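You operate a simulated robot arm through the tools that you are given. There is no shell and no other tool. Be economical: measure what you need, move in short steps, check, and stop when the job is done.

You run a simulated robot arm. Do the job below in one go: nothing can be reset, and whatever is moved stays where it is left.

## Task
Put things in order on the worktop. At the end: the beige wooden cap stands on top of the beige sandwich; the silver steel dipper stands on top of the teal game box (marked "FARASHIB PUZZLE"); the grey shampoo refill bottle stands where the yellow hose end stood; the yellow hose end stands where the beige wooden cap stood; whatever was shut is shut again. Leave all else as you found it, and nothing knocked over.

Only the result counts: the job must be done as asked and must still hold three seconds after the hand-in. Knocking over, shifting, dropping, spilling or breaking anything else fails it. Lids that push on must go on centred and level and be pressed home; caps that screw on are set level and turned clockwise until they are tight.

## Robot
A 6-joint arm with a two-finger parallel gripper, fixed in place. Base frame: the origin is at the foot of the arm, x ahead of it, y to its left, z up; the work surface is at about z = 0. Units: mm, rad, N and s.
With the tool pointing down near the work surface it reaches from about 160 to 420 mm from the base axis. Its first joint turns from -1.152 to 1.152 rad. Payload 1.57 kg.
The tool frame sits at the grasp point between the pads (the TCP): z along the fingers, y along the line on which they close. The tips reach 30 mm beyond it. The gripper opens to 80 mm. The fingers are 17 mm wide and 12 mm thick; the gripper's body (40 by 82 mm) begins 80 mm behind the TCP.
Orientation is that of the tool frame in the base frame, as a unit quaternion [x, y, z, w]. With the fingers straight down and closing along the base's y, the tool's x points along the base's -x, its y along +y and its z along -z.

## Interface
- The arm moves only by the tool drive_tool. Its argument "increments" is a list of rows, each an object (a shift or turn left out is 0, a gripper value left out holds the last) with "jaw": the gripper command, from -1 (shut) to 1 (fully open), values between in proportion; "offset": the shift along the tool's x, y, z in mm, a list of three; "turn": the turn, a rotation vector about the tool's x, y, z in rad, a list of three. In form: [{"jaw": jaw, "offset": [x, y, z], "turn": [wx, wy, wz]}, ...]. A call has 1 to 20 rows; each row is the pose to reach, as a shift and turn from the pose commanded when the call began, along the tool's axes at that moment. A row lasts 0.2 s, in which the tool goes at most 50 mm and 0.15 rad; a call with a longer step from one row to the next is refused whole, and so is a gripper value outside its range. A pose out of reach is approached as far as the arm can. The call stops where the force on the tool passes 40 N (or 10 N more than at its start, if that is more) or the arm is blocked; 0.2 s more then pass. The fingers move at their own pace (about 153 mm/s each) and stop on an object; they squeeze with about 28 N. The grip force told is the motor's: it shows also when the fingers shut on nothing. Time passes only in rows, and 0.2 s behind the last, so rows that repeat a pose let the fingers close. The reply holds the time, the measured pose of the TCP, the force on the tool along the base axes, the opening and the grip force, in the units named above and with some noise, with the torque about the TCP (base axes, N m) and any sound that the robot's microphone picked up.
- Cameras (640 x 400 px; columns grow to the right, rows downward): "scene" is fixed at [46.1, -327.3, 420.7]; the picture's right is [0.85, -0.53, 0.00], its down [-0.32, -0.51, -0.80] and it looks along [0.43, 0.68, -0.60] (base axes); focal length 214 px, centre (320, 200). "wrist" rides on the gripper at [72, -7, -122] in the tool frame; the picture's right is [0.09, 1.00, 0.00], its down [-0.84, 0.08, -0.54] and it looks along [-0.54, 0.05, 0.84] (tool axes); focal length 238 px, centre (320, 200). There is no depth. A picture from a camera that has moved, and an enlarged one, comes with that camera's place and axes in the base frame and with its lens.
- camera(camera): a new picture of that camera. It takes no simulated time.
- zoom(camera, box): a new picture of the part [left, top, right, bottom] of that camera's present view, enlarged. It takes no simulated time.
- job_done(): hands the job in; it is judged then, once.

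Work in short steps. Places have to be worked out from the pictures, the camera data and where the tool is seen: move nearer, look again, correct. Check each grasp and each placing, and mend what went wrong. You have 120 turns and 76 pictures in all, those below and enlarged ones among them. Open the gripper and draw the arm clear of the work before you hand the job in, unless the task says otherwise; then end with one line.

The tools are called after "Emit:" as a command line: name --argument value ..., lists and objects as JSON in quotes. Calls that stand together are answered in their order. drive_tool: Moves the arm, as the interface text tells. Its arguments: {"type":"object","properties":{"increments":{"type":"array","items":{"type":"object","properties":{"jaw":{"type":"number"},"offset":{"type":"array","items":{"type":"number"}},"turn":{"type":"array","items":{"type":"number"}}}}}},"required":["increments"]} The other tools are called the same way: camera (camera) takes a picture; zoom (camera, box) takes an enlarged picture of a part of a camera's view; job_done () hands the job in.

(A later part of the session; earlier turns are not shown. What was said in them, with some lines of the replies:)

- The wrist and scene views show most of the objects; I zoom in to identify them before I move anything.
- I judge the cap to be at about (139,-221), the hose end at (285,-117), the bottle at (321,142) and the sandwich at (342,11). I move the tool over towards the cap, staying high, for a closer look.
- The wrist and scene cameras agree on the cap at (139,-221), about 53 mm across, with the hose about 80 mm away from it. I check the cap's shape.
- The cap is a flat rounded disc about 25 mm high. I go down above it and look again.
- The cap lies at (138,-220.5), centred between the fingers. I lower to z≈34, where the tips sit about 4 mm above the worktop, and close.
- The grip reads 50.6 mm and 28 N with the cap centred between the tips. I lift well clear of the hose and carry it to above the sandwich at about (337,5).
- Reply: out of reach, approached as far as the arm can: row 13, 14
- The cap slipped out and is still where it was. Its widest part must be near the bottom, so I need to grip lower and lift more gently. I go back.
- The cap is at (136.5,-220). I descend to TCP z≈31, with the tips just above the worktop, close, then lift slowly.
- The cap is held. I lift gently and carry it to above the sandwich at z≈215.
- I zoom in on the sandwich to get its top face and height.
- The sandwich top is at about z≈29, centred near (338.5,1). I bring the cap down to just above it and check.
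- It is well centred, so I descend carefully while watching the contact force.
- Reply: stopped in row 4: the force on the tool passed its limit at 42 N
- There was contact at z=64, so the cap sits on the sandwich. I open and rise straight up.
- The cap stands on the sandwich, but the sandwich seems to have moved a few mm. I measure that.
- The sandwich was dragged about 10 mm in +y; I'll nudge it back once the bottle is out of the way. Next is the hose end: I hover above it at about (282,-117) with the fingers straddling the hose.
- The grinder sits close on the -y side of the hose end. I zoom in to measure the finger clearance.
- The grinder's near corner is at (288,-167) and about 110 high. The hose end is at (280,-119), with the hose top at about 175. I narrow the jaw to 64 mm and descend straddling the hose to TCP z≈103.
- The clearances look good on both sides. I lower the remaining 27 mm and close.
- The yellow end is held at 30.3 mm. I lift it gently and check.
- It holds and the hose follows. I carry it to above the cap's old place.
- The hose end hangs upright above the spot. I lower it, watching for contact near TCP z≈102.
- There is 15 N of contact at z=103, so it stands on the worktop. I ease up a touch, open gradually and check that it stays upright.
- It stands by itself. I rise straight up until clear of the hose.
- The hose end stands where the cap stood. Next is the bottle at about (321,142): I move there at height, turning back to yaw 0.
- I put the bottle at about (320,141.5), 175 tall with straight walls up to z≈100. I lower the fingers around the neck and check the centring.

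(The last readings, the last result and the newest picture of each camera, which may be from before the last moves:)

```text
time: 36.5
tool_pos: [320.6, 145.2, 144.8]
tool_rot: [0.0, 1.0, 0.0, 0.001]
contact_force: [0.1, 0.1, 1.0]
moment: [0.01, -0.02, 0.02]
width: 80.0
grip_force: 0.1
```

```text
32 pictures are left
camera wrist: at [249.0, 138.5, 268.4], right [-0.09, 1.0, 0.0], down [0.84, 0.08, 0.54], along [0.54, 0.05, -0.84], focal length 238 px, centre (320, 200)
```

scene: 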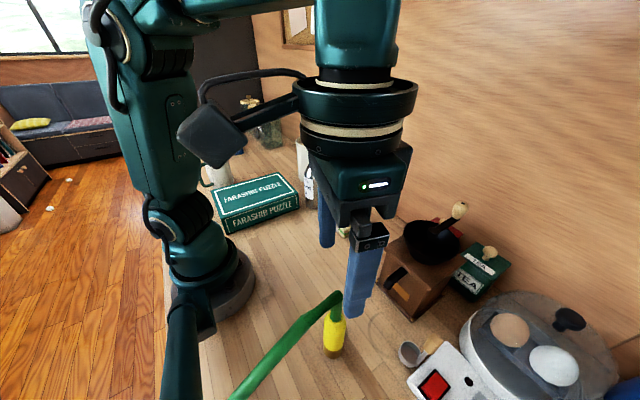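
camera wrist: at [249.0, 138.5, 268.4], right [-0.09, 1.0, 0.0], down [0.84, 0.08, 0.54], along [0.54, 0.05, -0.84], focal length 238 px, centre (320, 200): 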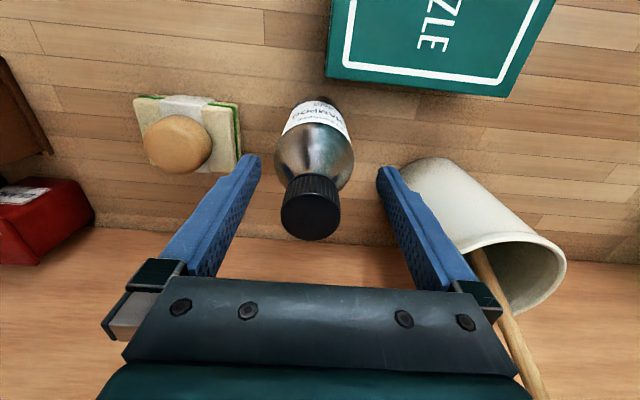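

The bottle axis is at about (318,140.5), so I correct for it, lower to z≈102 and grip.

Emit:
drive_tool --increments '[{"jaw": 1, "offset": [2, -4.5, 0]}, {"offset": [2, -4.5, 20]}, {"offset": [2, -4.5, 38]}, {"offset": [2, -4.5, 43]}, {"jaw": -1, "offset": [2, -4.5, 43]}, {"offset": [2, -4.5, 43]}, {"offset": [2, -4.5, 43]}]'

Emit:
camera --camera "wrist"

```text
time: 38.0
tool_pos: [316.9, 138.0, 104.0]
tool_rot: [0.0, 1.0, -0.001, 0.0]
contact_force: [0.0, 1.1, 0.9]
moment: [0.08, 0.02, 0.01]
width: 57.0
grip_force: 28.1
```

```text
31 pictures are left
camera wrist: at [245.8, 132.8, 226.6], right [-0.09, 1.0, 0.0], down [0.84, 0.08, 0.54], along [0.54, 0.05, -0.84], focal length 238 px, centre (320, 200)
```

wrist: 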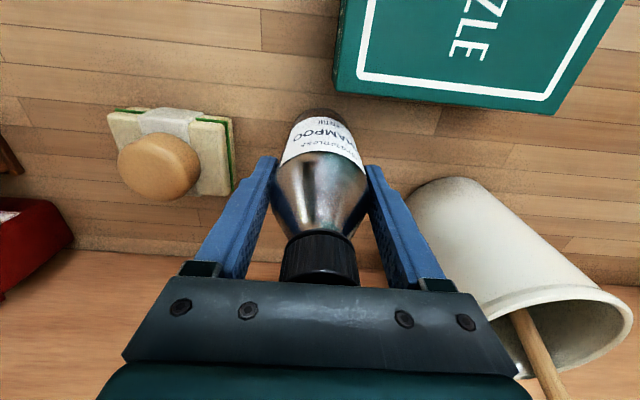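

The bottle is gripped at 57 mm. I lift it slowly and check it clears.

Emit:
drive_tool --increments '[{"jaw": -1, "offset": [0, 0, -4]}, {"offset": [0, 0, -10]}, {"offset": [0, 0, -20]}, {"offset": [0, 0, -35]}, {"offset": [0, 0, -50]}, {"offset": [0, 0, -65]}, {"offset": [0, 0, -80]}, {"offset": [0, 0, -88]}, {"offset": [0, 0, -90]}]'

Emit:
camera --camera "scene"

```text
time: 40.0
tool_pos: [317.4, 139.2, 194.8]
tool_rot: [0.0, 1.0, -0.001, 0.0]
contact_force: [0.9, 0.2, -2.7]
moment: [-0.02, 0.02, -0.02]
width: 56.8
grip_force: 28.0
```

```text
30 pictures are left
```

scene: 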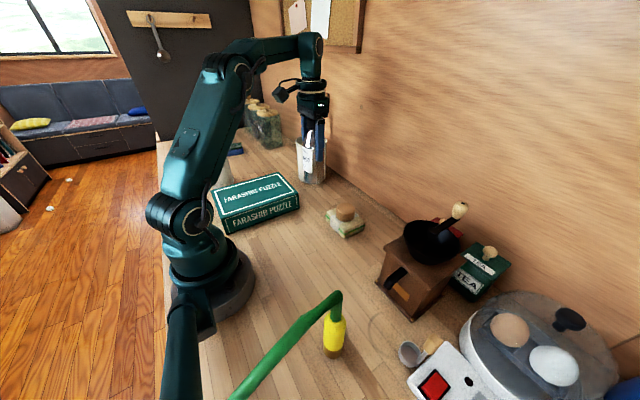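

It lifts cleanly, with the bottom at about z≈90. I carry it over to the hose end's old place at (280,-119), yawing so the -y finger stays clear of the grinder corner.

Emit:
drive_tool --increments '[{"jaw": -1, "offset": [2, -10, 0]}, {"offset": [5, -30, 0]}, {"offset": [8, -55, 0], "turn": [0, 0, 0.03]}, {"offset": [12, -80, 0], "turn": [0, 0, 0.07]}, {"offset": [16, -105, 0], "turn": [0, 0, 0.11]}, {"offset": [20, -130, 0], "turn": [0, 0, 0.15]}, {"offset": [24, -155, 0], "turn": [0, 0, 0.19]}, {"offset": [28, -180, 0], "turn": [0, 0, 0.23]}, {"offset": [31, -205, 0], "turn": [0, 0, 0.27]}, {"offset": [34, -228, 0], "turn": [0, 0, 0.31]}, {"offset": [37, -246, 0], "turn": [0, 0, 0.35]}, {"offset": [38.4, -258, 0], "turn": [0, 0, 0.35]}, {"offset": [38.4, -258, 0], "turn": [0, 0, 0.35]}]'

Emit:
camera --camera "wrist"

Emit:
zoom --camera "scene" --box '[280, 180, 480, 305]'

```text
time: 42.9
tool_pos: [278.1, -116.4, 194.6]
tool_rot: [0.174, 0.985, 0.0, 0.001]
contact_force: [0.1, 1.0, -2.9]
moment: [-0.03, 0.04, 0.02]
width: 56.7
grip_force: 28.0
```

```text
29 pictures are left
camera wrist: at [209.4, -97.8, 317.0], right [0.26, 0.97, 0.0], down [0.81, -0.21, 0.54], along [0.52, -0.14, -0.84], focal length 238 px, centre (320, 200)
```

wrist: 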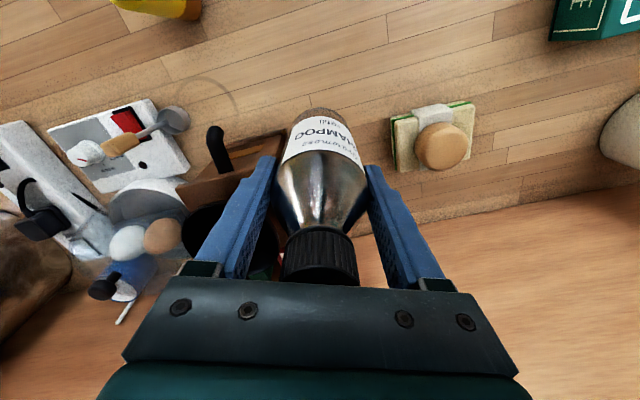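

```text
3.20 times, centred on (380, 242) of scene
camera zoom: at [46.1, -327.3, 420.7], right [0.85, -0.53, 0.0], down [-0.32, -0.51, -0.8], along [0.43, 0.68, -0.6], focal length 686 px, centre (128, 64)
```

zoom: 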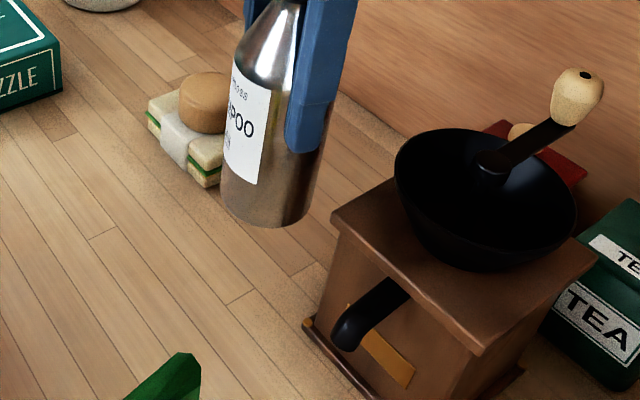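

It is lined up beside the grinder with clearance. I lower it until light contact near z≈104.

Emit:
drive_tool --increments '[{"jaw": -1, "offset": [-1.8, -2.1, 15]}, {"offset": [-1.8, -2.1, 35]}, {"offset": [-1.8, -2.1, 55]}, {"offset": [-1.8, -2.1, 72]}, {"offset": [-1.8, -2.1, 83]}, {"offset": [-1.8, -2.1, 88]}, {"offset": [-1.8, -2.1, 90]}, {"offset": [-1.8, -2.1, 90.5]}]'

Emit:
zoom --camera "scene" --box '[280, 180, 480, 305]'

```text
time: 44.6
tool_pos: [280.5, -121.5, 104.5]
tool_rot: [0.174, 0.985, -0.001, 0.004]
contact_force: [0.6, -0.2, 21.0]
moment: [0.13, -0.28, 0.24]
width: 56.6
grip_force: 27.7
```

```text
3.20 times, centred on (380, 242) of scene
camera zoom: at [46.0, -327.3, 420.7], right [0.85, -0.53, 0.0], down [-0.32, -0.51, -0.8], along [0.43, 0.68, -0.6], focal length 686 px, centre (128, 64)
```

zoom: 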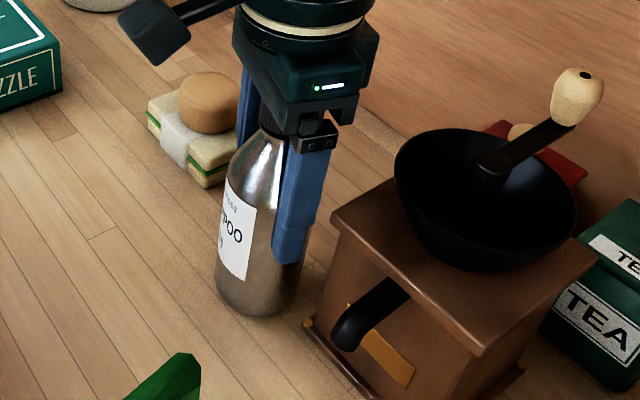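

There is 21 N of contact, so it stands on the worktop. I ease up, open just enough and rise.

Emit:
drive_tool --increments '[{"jaw": -1, "offset": [0, 0, -0.7]}, {"jaw": 0.5, "offset": [0, 0, -0.7]}, {"jaw": 0.65, "offset": [0, 0, -0.7]}, {"offset": [0, 0, -0.7]}, {"offset": [0, 0, -12]}, {"offset": [0, 0, -35]}, {"offset": [0, 0, -65]}, {"offset": [0, 0, -95]}, {"offset": [0, 0, -125]}, {"offset": [0, 0, -125]}]'

Emit:
camera --camera "wrist"

Emit:
camera --camera "scene"

```text
time: 46.9
tool_pos: [281.0, -121.2, 227.0]
tool_rot: [0.175, 0.985, -0.001, 0.0]
contact_force: [0.8, -0.5, 0.1]
moment: [0.02, -0.02, 0.01]
width: 66.1
grip_force: 0.1
```

```text
26 pictures are left
camera wrist: at [211.3, -102.5, 350.0], right [0.26, 0.97, 0.0], down [0.81, -0.21, 0.54], along [0.52, -0.14, -0.84], focal length 238 px, centre (320, 200)
```

wrist: 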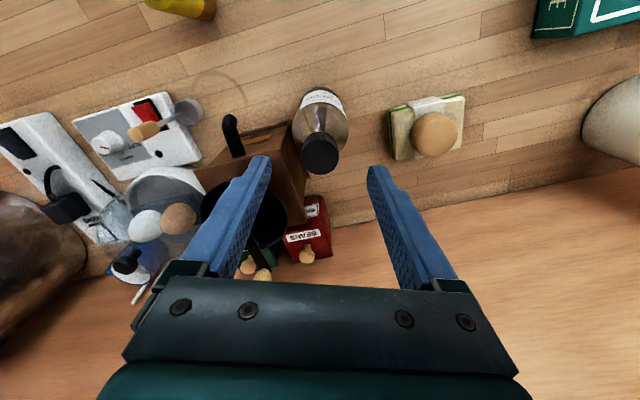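

```text
25 pictures are left
```

scene: 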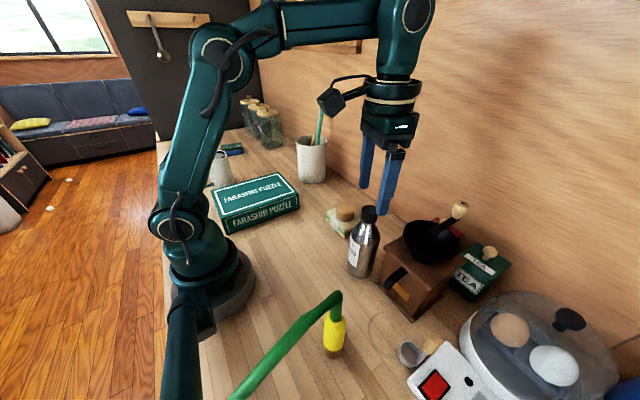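

The bottle stands in place. Next is the dipper; I estimate its wooden grip block at about (237,-311,90) and move near it for a closer look.

Emit:
drive_tool --increments '[{"jaw": 0.65, "offset": [4, -35, -8]}, {"offset": [9, -75, -8], "turn": [0, 0, 0.05]}, {"offset": [14, -115, -8], "turn": [0, 0, 0.15]}, {"offset": [18, -150, -8], "turn": [0, 0, 0.25]}, {"offset": [20, -166, -8], "turn": [0, 0, 0.25]}, {"offset": [20, -166, -8], "turn": [0, 0, 0.25]}]'

Emit:
camera --camera "wrist"

```text
time: 48.2
tool_pos: [204.6, -270.7, 236.6]
tool_rot: [0.296, 0.955, -0.002, 0.001]
contact_force: [-0.5, -0.1, -0.7]
moment: [-0.01, 0.0, -0.01]
width: 66.0
grip_force: 0.0
```

```text
24 pictures are left
camera wrist: at [140.5, -234.9, 359.2], right [0.49, 0.87, 0.0], down [0.73, -0.41, 0.54], along [0.47, -0.27, -0.84], focal length 238 px, centre (320, 200)
```

wrist: 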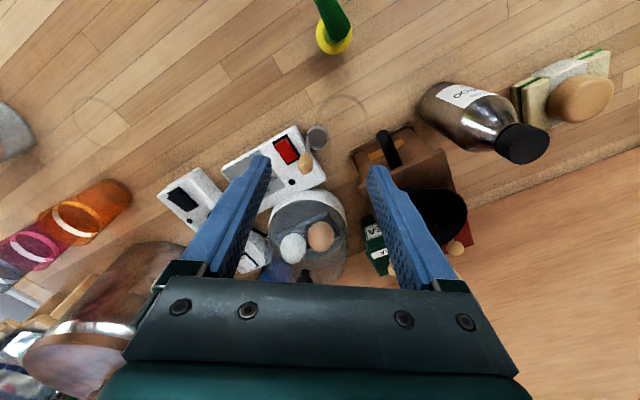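

Emit:
zoom --camera "wrist" --box '[260, 110, 380, 185]'

Emit:
zoom --camera "scene" --box '[370, 310, 482, 380]'

```text
5.33 times, centred on (320, 148) of wrist
camera zoom: at [140.5, -234.9, 359.2], right [0.49, 0.87, 0.0], down [0.73, -0.41, 0.54], along [0.47, -0.27, -0.84], focal length 1271 px, centre (320, 480)
```

zoom: 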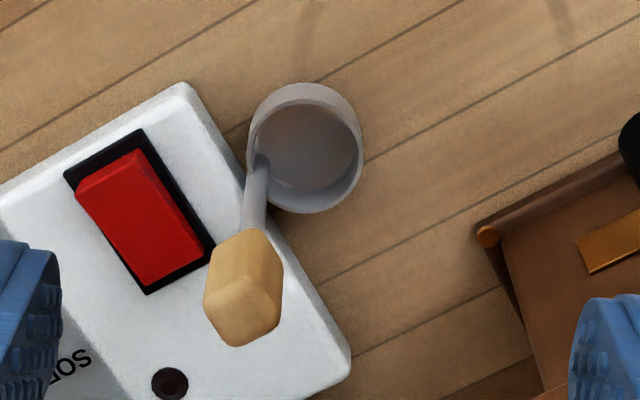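

```text
5.71 times, centred on (426, 345) of scene
camera zoom: at [46.1, -327.3, 420.7], right [0.85, -0.53, 0.0], down [-0.32, -0.51, -0.8], along [0.43, 0.68, -0.6], focal length 1226 px, centre (-286, -629)
```

zoom: 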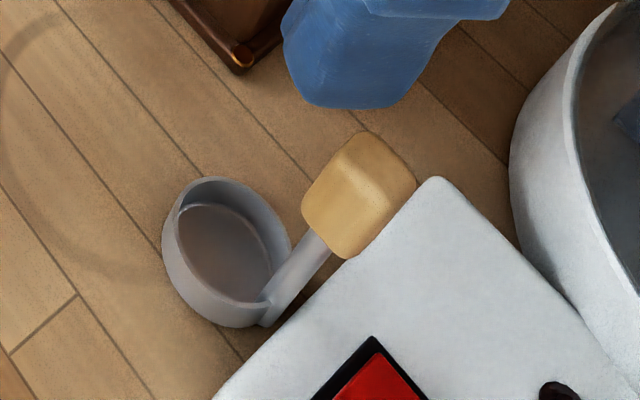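

The grip block is at (236.5,-310.5), z≈78–106, and the cup is at (238,-296). I turn to yaw≈0.1 and move above the block with the tips still higher than its top.

Emit:
drive_tool --increments '[{"jaw": 0.5, "offset": [0, 0, 20], "turn": [0, 0, -0.1]}, {"offset": [-5, -2, 50], "turn": [0, 0, -0.2]}, {"offset": [-18, -5, 80], "turn": [0, 0, -0.3]}, {"offset": [-33, -10, 86], "turn": [0, 0, -0.4]}, {"offset": [-48.7, -14.7, 86], "turn": [0, 0, -0.5]}, {"offset": [-48.7, -14.7, 86], "turn": [0, 0, -0.5]}]'

Emit:
camera --camera "wrist"

Emit:
zoom --camera "scene" --box '[360, 250, 520, 350]'

```text
time: 49.6
tool_pos: [234.8, -310.1, 149.4]
tool_rot: [0.049, 0.999, 0.0, 0.0]
contact_force: [0.5, 0.1, -0.7]
moment: [0.0, 0.02, 0.0]
width: 60.1
grip_force: 0.1
```

```text
21 pictures are left
camera wrist: at [162.8, -308.4, 272.4], right [0.01, 1.0, 0.0], down [0.84, -0.01, 0.54], along [0.54, -0.01, -0.84], focal length 238 px, centre (320, 200)
```

wrist: 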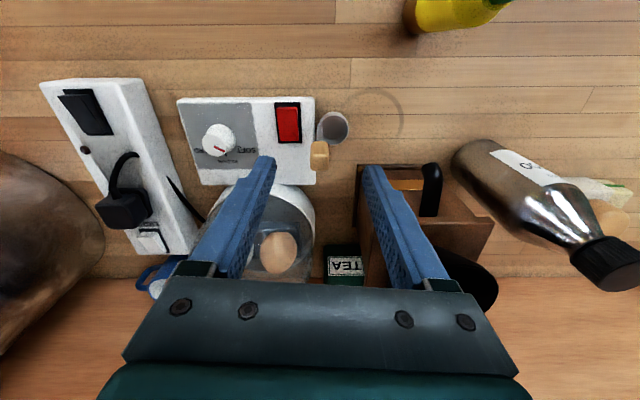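

```text
4.00 times, centred on (440, 300) of scene
camera zoom: at [46.1, -327.3, 420.7], right [0.85, -0.53, 0.0], down [-0.32, -0.51, -0.8], along [0.43, 0.68, -0.6], focal length 858 px, centre (-160, -200)
```

zoom: 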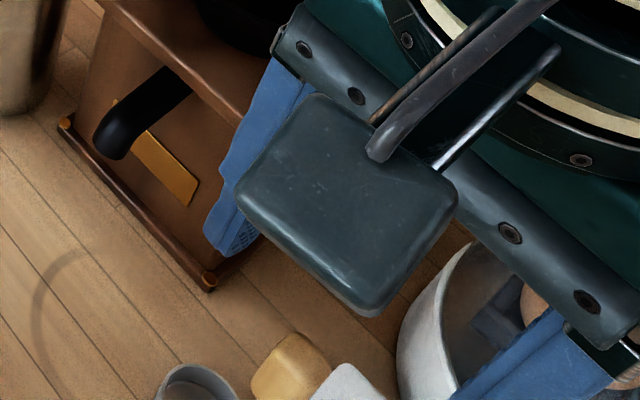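

The block is centred between the fingers. I lower to z≈108, which puts the tips around the block, and close.

Emit:
drive_tool --increments '[{"jaw": 0.5, "offset": [0, 0, 15]}, {"offset": [0, 0, 32]}, {"offset": [0, 0, 41]}, {"jaw": -0.3, "offset": [0, 0, 41]}, {"jaw": -1, "offset": [0, 0, 41]}, {"offset": [0, 0, 41]}, {"offset": [0, 0, 41]}]'

Emit:
camera --camera "wrist"

```text
time: 51.2
tool_pos: [235.2, -308.8, 109.5]
tool_rot: [0.051, 0.999, -0.001, 0.0]
contact_force: [-0.2, 0.2, -0.4]
moment: [-0.01, 0.0, -0.02]
width: 13.9
grip_force: 28.3
```

```text
19 pictures are left
camera wrist: at [163.5, -308.6, 232.5], right [0.01, 1.0, 0.0], down [0.84, -0.01, 0.54], along [0.54, -0.01, -0.84], focal length 238 px, centre (320, 200)
```

wrist: 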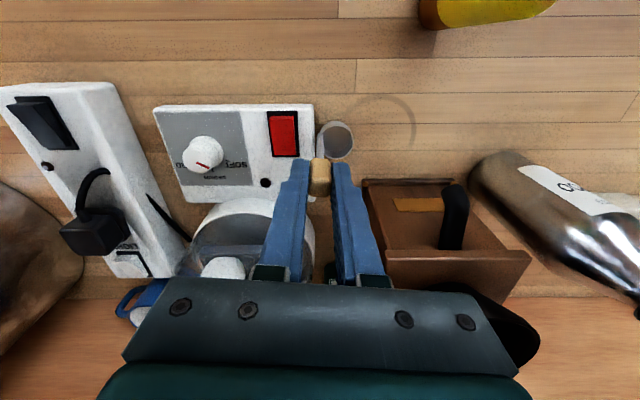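

The block is gripped at 13.9 mm. I lift slowly, draw inward and check the dipper.

Emit:
drive_tool --increments '[{"jaw": -1, "offset": [0, 0, -4]}, {"offset": [0, 0, -12]}, {"offset": [0, 0, -25]}, {"offset": [0, 0, -40]}, {"offset": [0, 0, -54]}, {"offset": [8, 8, -68]}, {"offset": [16, 16, -82]}, {"offset": [24, 24, -96]}, {"offset": [32, 32, -110]}, {"offset": [39, 40, -123]}, {"offset": [39, 40, -125]}]'

Emit:
camera --camera "scene"

```text
time: 53.6
tool_pos: [200.8, -266.2, 235.2]
tool_rot: [0.05, 0.999, -0.001, 0.0]
contact_force: [0.6, -0.3, -0.3]
moment: [-0.01, -0.02, 0.0]
width: 14.0
grip_force: 28.5
```

```text
18 pictures are left
```

scene: 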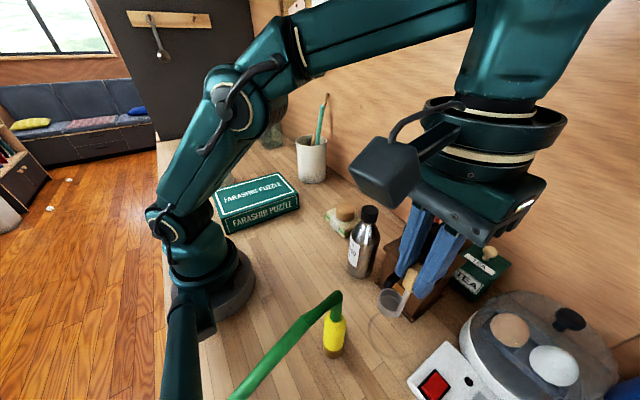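

The dipper hangs upright. I carry it at height between the hose end and the bottle, then over to the game box, whose centre is at about (162,224) with its top at z≈55.

Emit:
drive_tool --increments '[{"jaw": -1, "offset": [1, 15, -12]}, {"offset": [2, 38, -30]}, {"offset": [3, 60, -46]}, {"offset": [5, 85, -56]}, {"offset": [10, 112, -58]}, {"offset": [14, 140, -60]}, {"offset": [18, 168, -60]}, {"offset": [23, 198, -60]}, {"offset": [28, 228, -60]}, {"offset": [34, 258, -60]}, {"offset": [40, 288, -60]}, {"offset": [47, 318, -60]}, {"offset": [55, 348, -58]}, {"offset": [62, 378, -55]}, {"offset": [69, 406, -52]}, {"offset": [76, 432, -48]}, {"offset": [81, 452, -45]}, {"offset": [82.5, 460, -45]}, {"offset": [82.5, 460, -45]}]'

Emit:
camera --camera "wrist"

Emit:
camera --camera "scene"

```text
time: 57.6
tool_pos: [164.9, 199.7, 278.8]
tool_rot: [0.051, 0.999, 0.0, 0.0]
contact_force: [0.6, 0.3, -0.3]
moment: [0.01, 0.01, -0.01]
width: 14.4
grip_force: 27.9
```

```text
17 pictures are left
camera wrist: at [93.5, 201.3, 401.4], right [0.01, 1.0, 0.0], down [0.84, -0.01, 0.54], along [0.54, -0.01, -0.84], focal length 238 px, centre (320, 200)
```

wrist: 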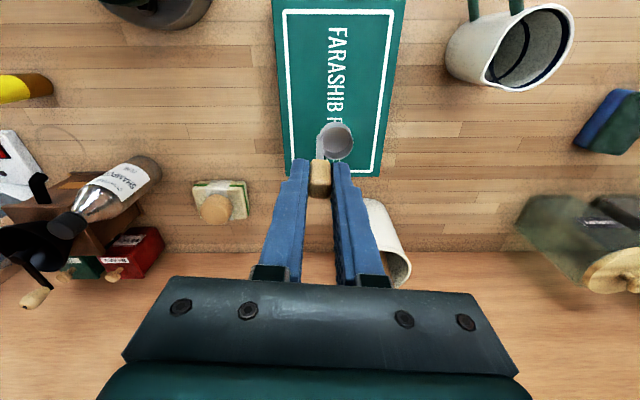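

```text
16 pictures are left
```

scene: 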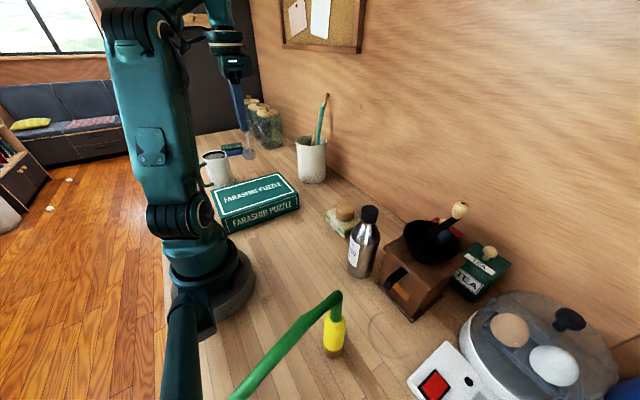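

Box and dipper line up well. I shift 6 mm in +y and descend to just above the expected contact height.

Emit:
drive_tool --increments '[{"jaw": -1, "offset": [0, 3, 20]}, {"offset": [0, 6, 45]}, {"offset": [0, 6, 70]}, {"offset": [0, 6, 90]}, {"offset": [0, 6, 102]}, {"offset": [0, 6, 107]}, {"offset": [0, 6, 107]}]'

Emit:
zoom --camera "scene" --box '[190, 120, 350, 220]'

```text
time: 59.2
tool_pos: [164.8, 205.3, 171.2]
tool_rot: [0.051, 0.999, -0.001, 0.0]
contact_force: [0.0, -0.5, 0.0]
moment: [0.0, -0.04, 0.01]
width: 14.1
grip_force: 27.9
```

```text
4.00 times, centred on (270, 170) of scene
camera zoom: at [46.1, -327.3, 420.7], right [0.85, -0.53, 0.0], down [-0.32, -0.51, -0.8], along [0.43, 0.68, -0.6], focal length 858 px, centre (520, 320)
```

zoom: 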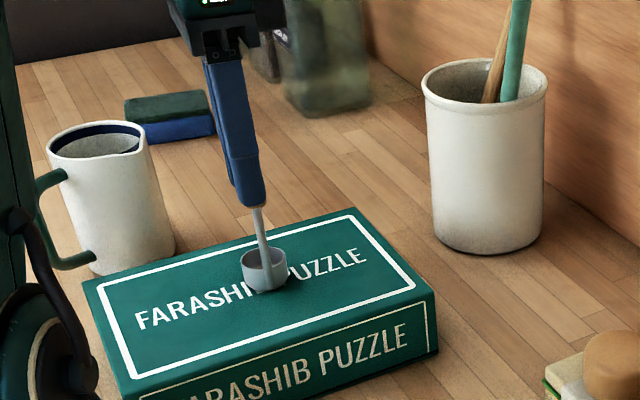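

The cup is just above the box top. I creep down until there is light contact.

Emit:
drive_tool --increments '[{"jaw": -1, "offset": [0, 0, 2]}, {"offset": [0, 0, 4]}, {"offset": [0, 0, 5]}, {"offset": [0, 0, 5]}]'

```text
time: 60.2
tool_pos: [165.4, 206.8, 167.5]
tool_rot: [0.049, 0.999, -0.001, 0.0]
contact_force: [-1.1, -2.7, 18.4]
moment: [-0.02, -0.08, 0.0]
width: 14.0
grip_force: 28.3
```

There is 18 N of contact, so I ease up slightly, open and rise.

Emit:
drive_tool --increments '[{"jaw": -1, "offset": [0, 0, -0.5]}, {"jaw": -0.5, "offset": [0, 0, -0.5]}, {"jaw": 0, "offset": [0, 0, -0.5]}, {"jaw": 0.3, "offset": [0, 0, -0.5]}, {"offset": [0, 0, -12]}, {"offset": [0, 0, -35]}, {"offset": [0, 0, -65]}, {"offset": [0, 0, -95]}, {"offset": [0, 0, -95]}]'

Emit:
zoom --camera "scene" --box '[190, 120, 350, 220]'

Emit:
camera --camera "wrist"

```text
time: 62.2
tool_pos: [167.4, 207.7, 262.9]
tool_rot: [0.05, 0.999, 0.0, 0.0]
contact_force: [0.6, 0.1, 0.2]
moment: [-0.03, 0.02, -0.02]
width: 51.9
grip_force: 0.2
```

```text
4.00 times, centred on (270, 170) of scene
camera zoom: at [46.1, -327.3, 420.7], right [0.85, -0.53, 0.0], down [-0.32, -0.51, -0.8], along [0.43, 0.68, -0.6], focal length 858 px, centre (520, 320)
```

zoom: 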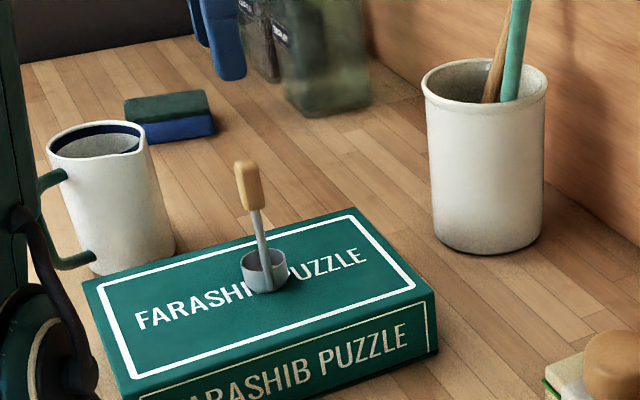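

```text
13 pictures are left
camera wrist: at [94.8, 207.7, 385.2], right [0.01, 1.0, 0.0], down [0.84, -0.01, 0.54], along [0.54, -0.01, -0.84], focal length 238 px, centre (320, 200)
```

wrist: 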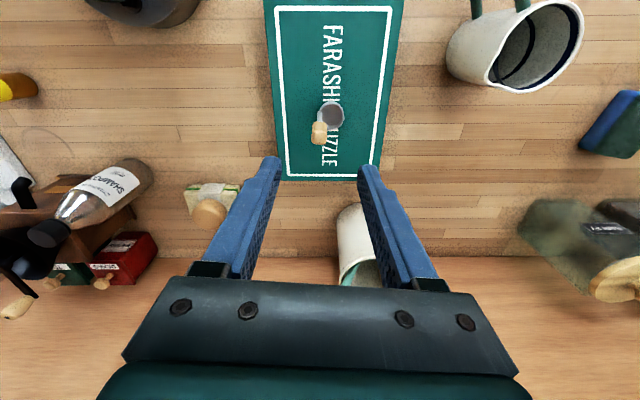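

The dipper stands well on the box. Now I undo the sandwich's ~12 mm shift with a slow push from the +y side. I close the fingers and move to (338,95).

Emit:
drive_tool --increments '[{"jaw": 0.3, "offset": [-30, -10, 0]}, {"jaw": -1, "offset": [-65, -30, 0]}, {"offset": [-100, -52, 10], "turn": [0, 0, -0.03]}, {"offset": [-140, -75, 25], "turn": [0, 0, -0.07]}, {"offset": [-170, -94, 40], "turn": [0, 0, -0.1]}, {"offset": [-180, -95, 75], "turn": [0, 0, -0.1]}, {"offset": [-180, -95, 115], "turn": [0, 0, -0.1]}, {"offset": [-180, -95, 155], "turn": [0, 0, -0.1]}, {"offset": [-180, -95, 165], "turn": [0, 0, -0.1]}, {"offset": [-180, -95, 165], "turn": [0, 0, -0.1]}]'

Emit:
camera --camera "wrist"

Emit:
zoom --camera "scene" --box '[310, 190, 390, 240]'

```text
time: 64.5
tool_pos: [337.1, 92.8, 96.2]
tool_rot: [0.0, 1.0, -0.001, 0.0]
contact_force: [0.6, -0.2, -0.1]
moment: [-0.02, 0.0, -0.04]
width: 0.2
grip_force: 21.3
```

```text
12 pictures are left
camera wrist: at [265.3, 86.8, 218.7], right [-0.09, 1.0, 0.0], down [0.84, 0.08, 0.54], along [0.54, 0.05, -0.84], focal length 238 px, centre (320, 200)
```

wrist: 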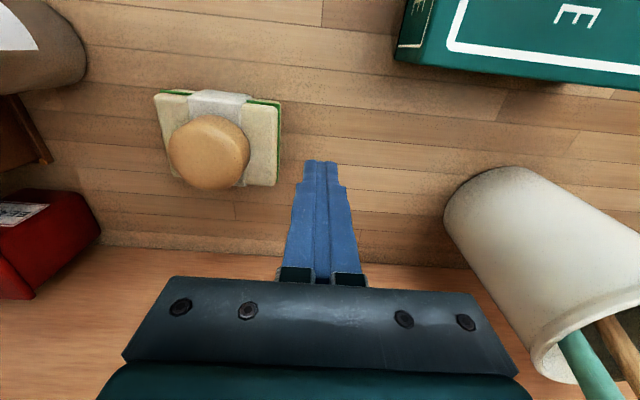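

```text
8.00 times, centred on (350, 215) of scene
camera zoom: at [46.1, -327.3, 420.7], right [0.85, -0.53, 0.0], down [-0.32, -0.51, -0.8], along [0.43, 0.68, -0.6], focal length 1716 px, centre (80, 80)
```

zoom: 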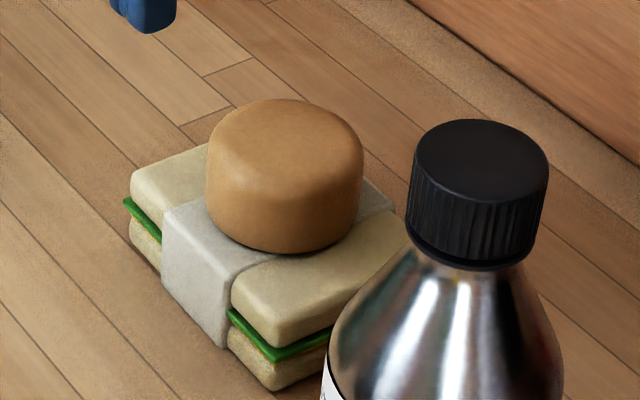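

The sandwich's right edge is at y≈58 and should be at about 46. I descend and push slowly in -y, stopping short first.

Emit:
drive_tool --increments '[{"jaw": -1, "offset": [-1, 0, 25]}, {"offset": [-1, 0, 50]}, {"offset": [-1, 0, 57]}, {"offset": [-1, -10, 57]}, {"offset": [-1, -18, 57]}, {"offset": [-1, -21, 57]}, {"offset": [-1, -23, 57]}, {"offset": [-1, -25, 57]}, {"offset": [-1, -27, 57]}, {"offset": [-1, -29, 57]}, {"offset": [-1, -30.5, 57]}, {"offset": [-1, -32, 57]}]'

Emit:
zoom --camera "scene" --box '[310, 190, 390, 240]'

```text
time: 67.0
tool_pos: [337.4, 60.9, 41.3]
tool_rot: [0.0, 1.0, -0.001, 0.0]
contact_force: [-0.6, 0.7, 0.6]
moment: [0.05, 0.0, 0.0]
width: 0.0
grip_force: 21.8
```

```text
8.00 times, centred on (350, 215) of scene
camera zoom: at [46.1, -327.3, 420.7], right [0.85, -0.53, 0.0], down [-0.32, -0.51, -0.8], along [0.43, 0.68, -0.6], focal length 1716 px, centre (80, 80)
```

zoom: 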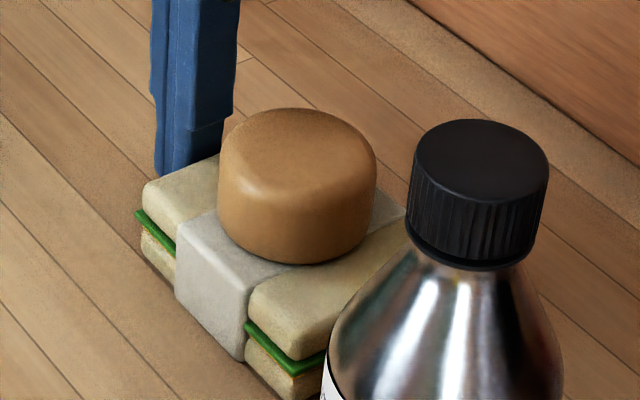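

The sandwich and cap move together; about 4 mm remain.

Emit:
drive_tool --increments '[{"jaw": -1, "offset": [0, -1.5, 0]}, {"offset": [0, -3, 0]}, {"offset": [0, -4, 0]}, {"offset": [0, -4, 0]}, {"offset": [0, 2, 0]}, {"offset": [0, 12, 0]}, {"offset": [0, 15, -30]}, {"offset": [0, 15, -70]}, {"offset": [10, 15, -115]}, {"offset": [30, 15, -155]}, {"offset": [30, 15, -155]}]'

Emit:
zoom --camera "scene" --box '[310, 190, 390, 240]'

Emit:
camera --camera "scene"

Emit:
camera --camera "wrist"

```text
time: 69.5
tool_pos: [304.6, 76.6, 197.0]
tool_rot: [0.0, 1.0, -0.001, -0.001]
contact_force: [-0.1, 0.0, -0.5]
moment: [-0.05, 0.01, 0.02]
width: 0.0
grip_force: 21.7
```

```text
8.00 times, centred on (350, 215) of scene
camera zoom: at [46.1, -327.3, 420.7], right [0.85, -0.53, 0.0], down [-0.32, -0.51, -0.8], along [0.43, 0.68, -0.6], focal length 1716 px, centre (80, 80)
```

zoom: 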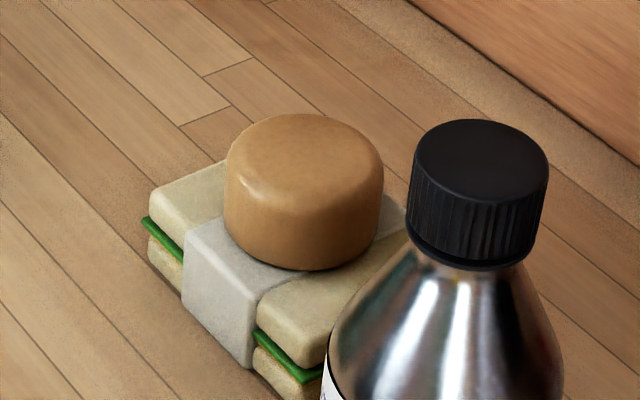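

```text
8 pictures are left
```

scene: 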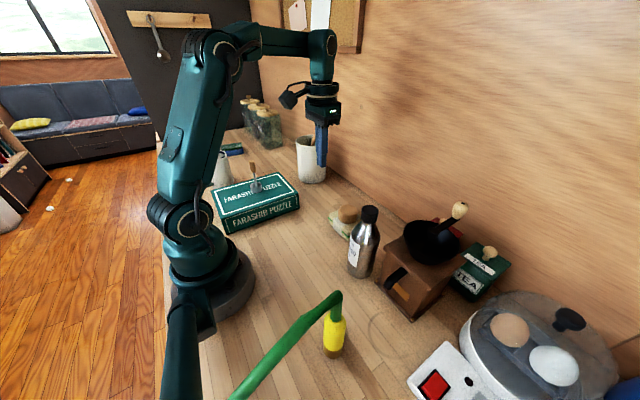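

```text
7 pictures are left
camera wrist: at [233.6, 71.2, 320.1], right [-0.09, 1.0, 0.0], down [0.84, 0.08, 0.54], along [0.54, 0.05, -0.84], focal length 238 px, centre (320, 200)
```

wrist: 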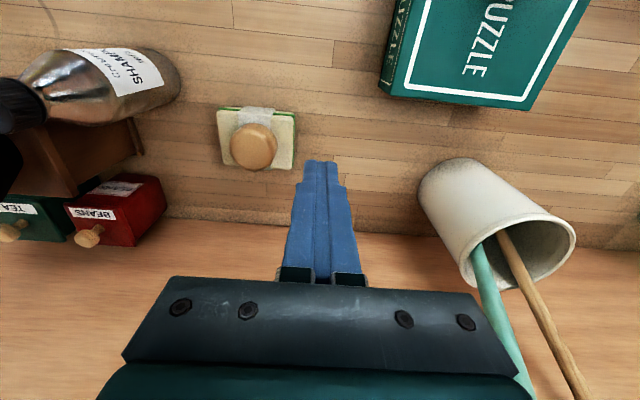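

The sandwich is back in its original place with the cap on it. I take a last look at the hose end and the bottle.

Emit:
zoom --camera "scene" --box '[280, 260, 440, 360]'

Emit:
drive_tool --increments '[{"jaw": 0.5, "offset": [20, -10, -20]}, {"jaw": 1, "offset": [40, -20, -40]}, {"offset": [40, -20, -40]}]'

```text
4.00 times, centred on (360, 310) of scene
camera zoom: at [46.1, -327.3, 420.7], right [0.85, -0.53, 0.0], down [-0.32, -0.51, -0.8], along [0.43, 0.68, -0.6], focal length 858 px, centre (160, -240)
```

zoom: 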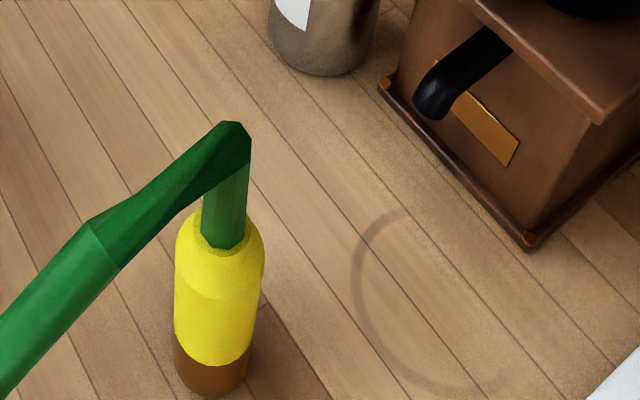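

```text
time: 70.2
tool_pos: [265.3, 56.8, 236.5]
tool_rot: [0.0, 1.0, -0.001, 0.0]
contact_force: [-0.3, -0.5, 0.3]
moment: [-0.02, 0.01, -0.01]
width: 79.8
grip_force: 0.0
```

Everything is in place: the cap is on the sandwich, the dipper on the game box, the bottle where the hose end stood and the hose end where the cap stood. Nothing was opened, and the gripper is open and clear, so I hand in.

Emit:
job_done

```text
The job is handed in.
```

I handed in the job with all four objects standing where you asked. The bottle and hose end are within about 5 mm of their marks, nothing was opened or knocked over, and I pushed the sandwich back into place after it shifted about 12 mm when I set the cap on it.
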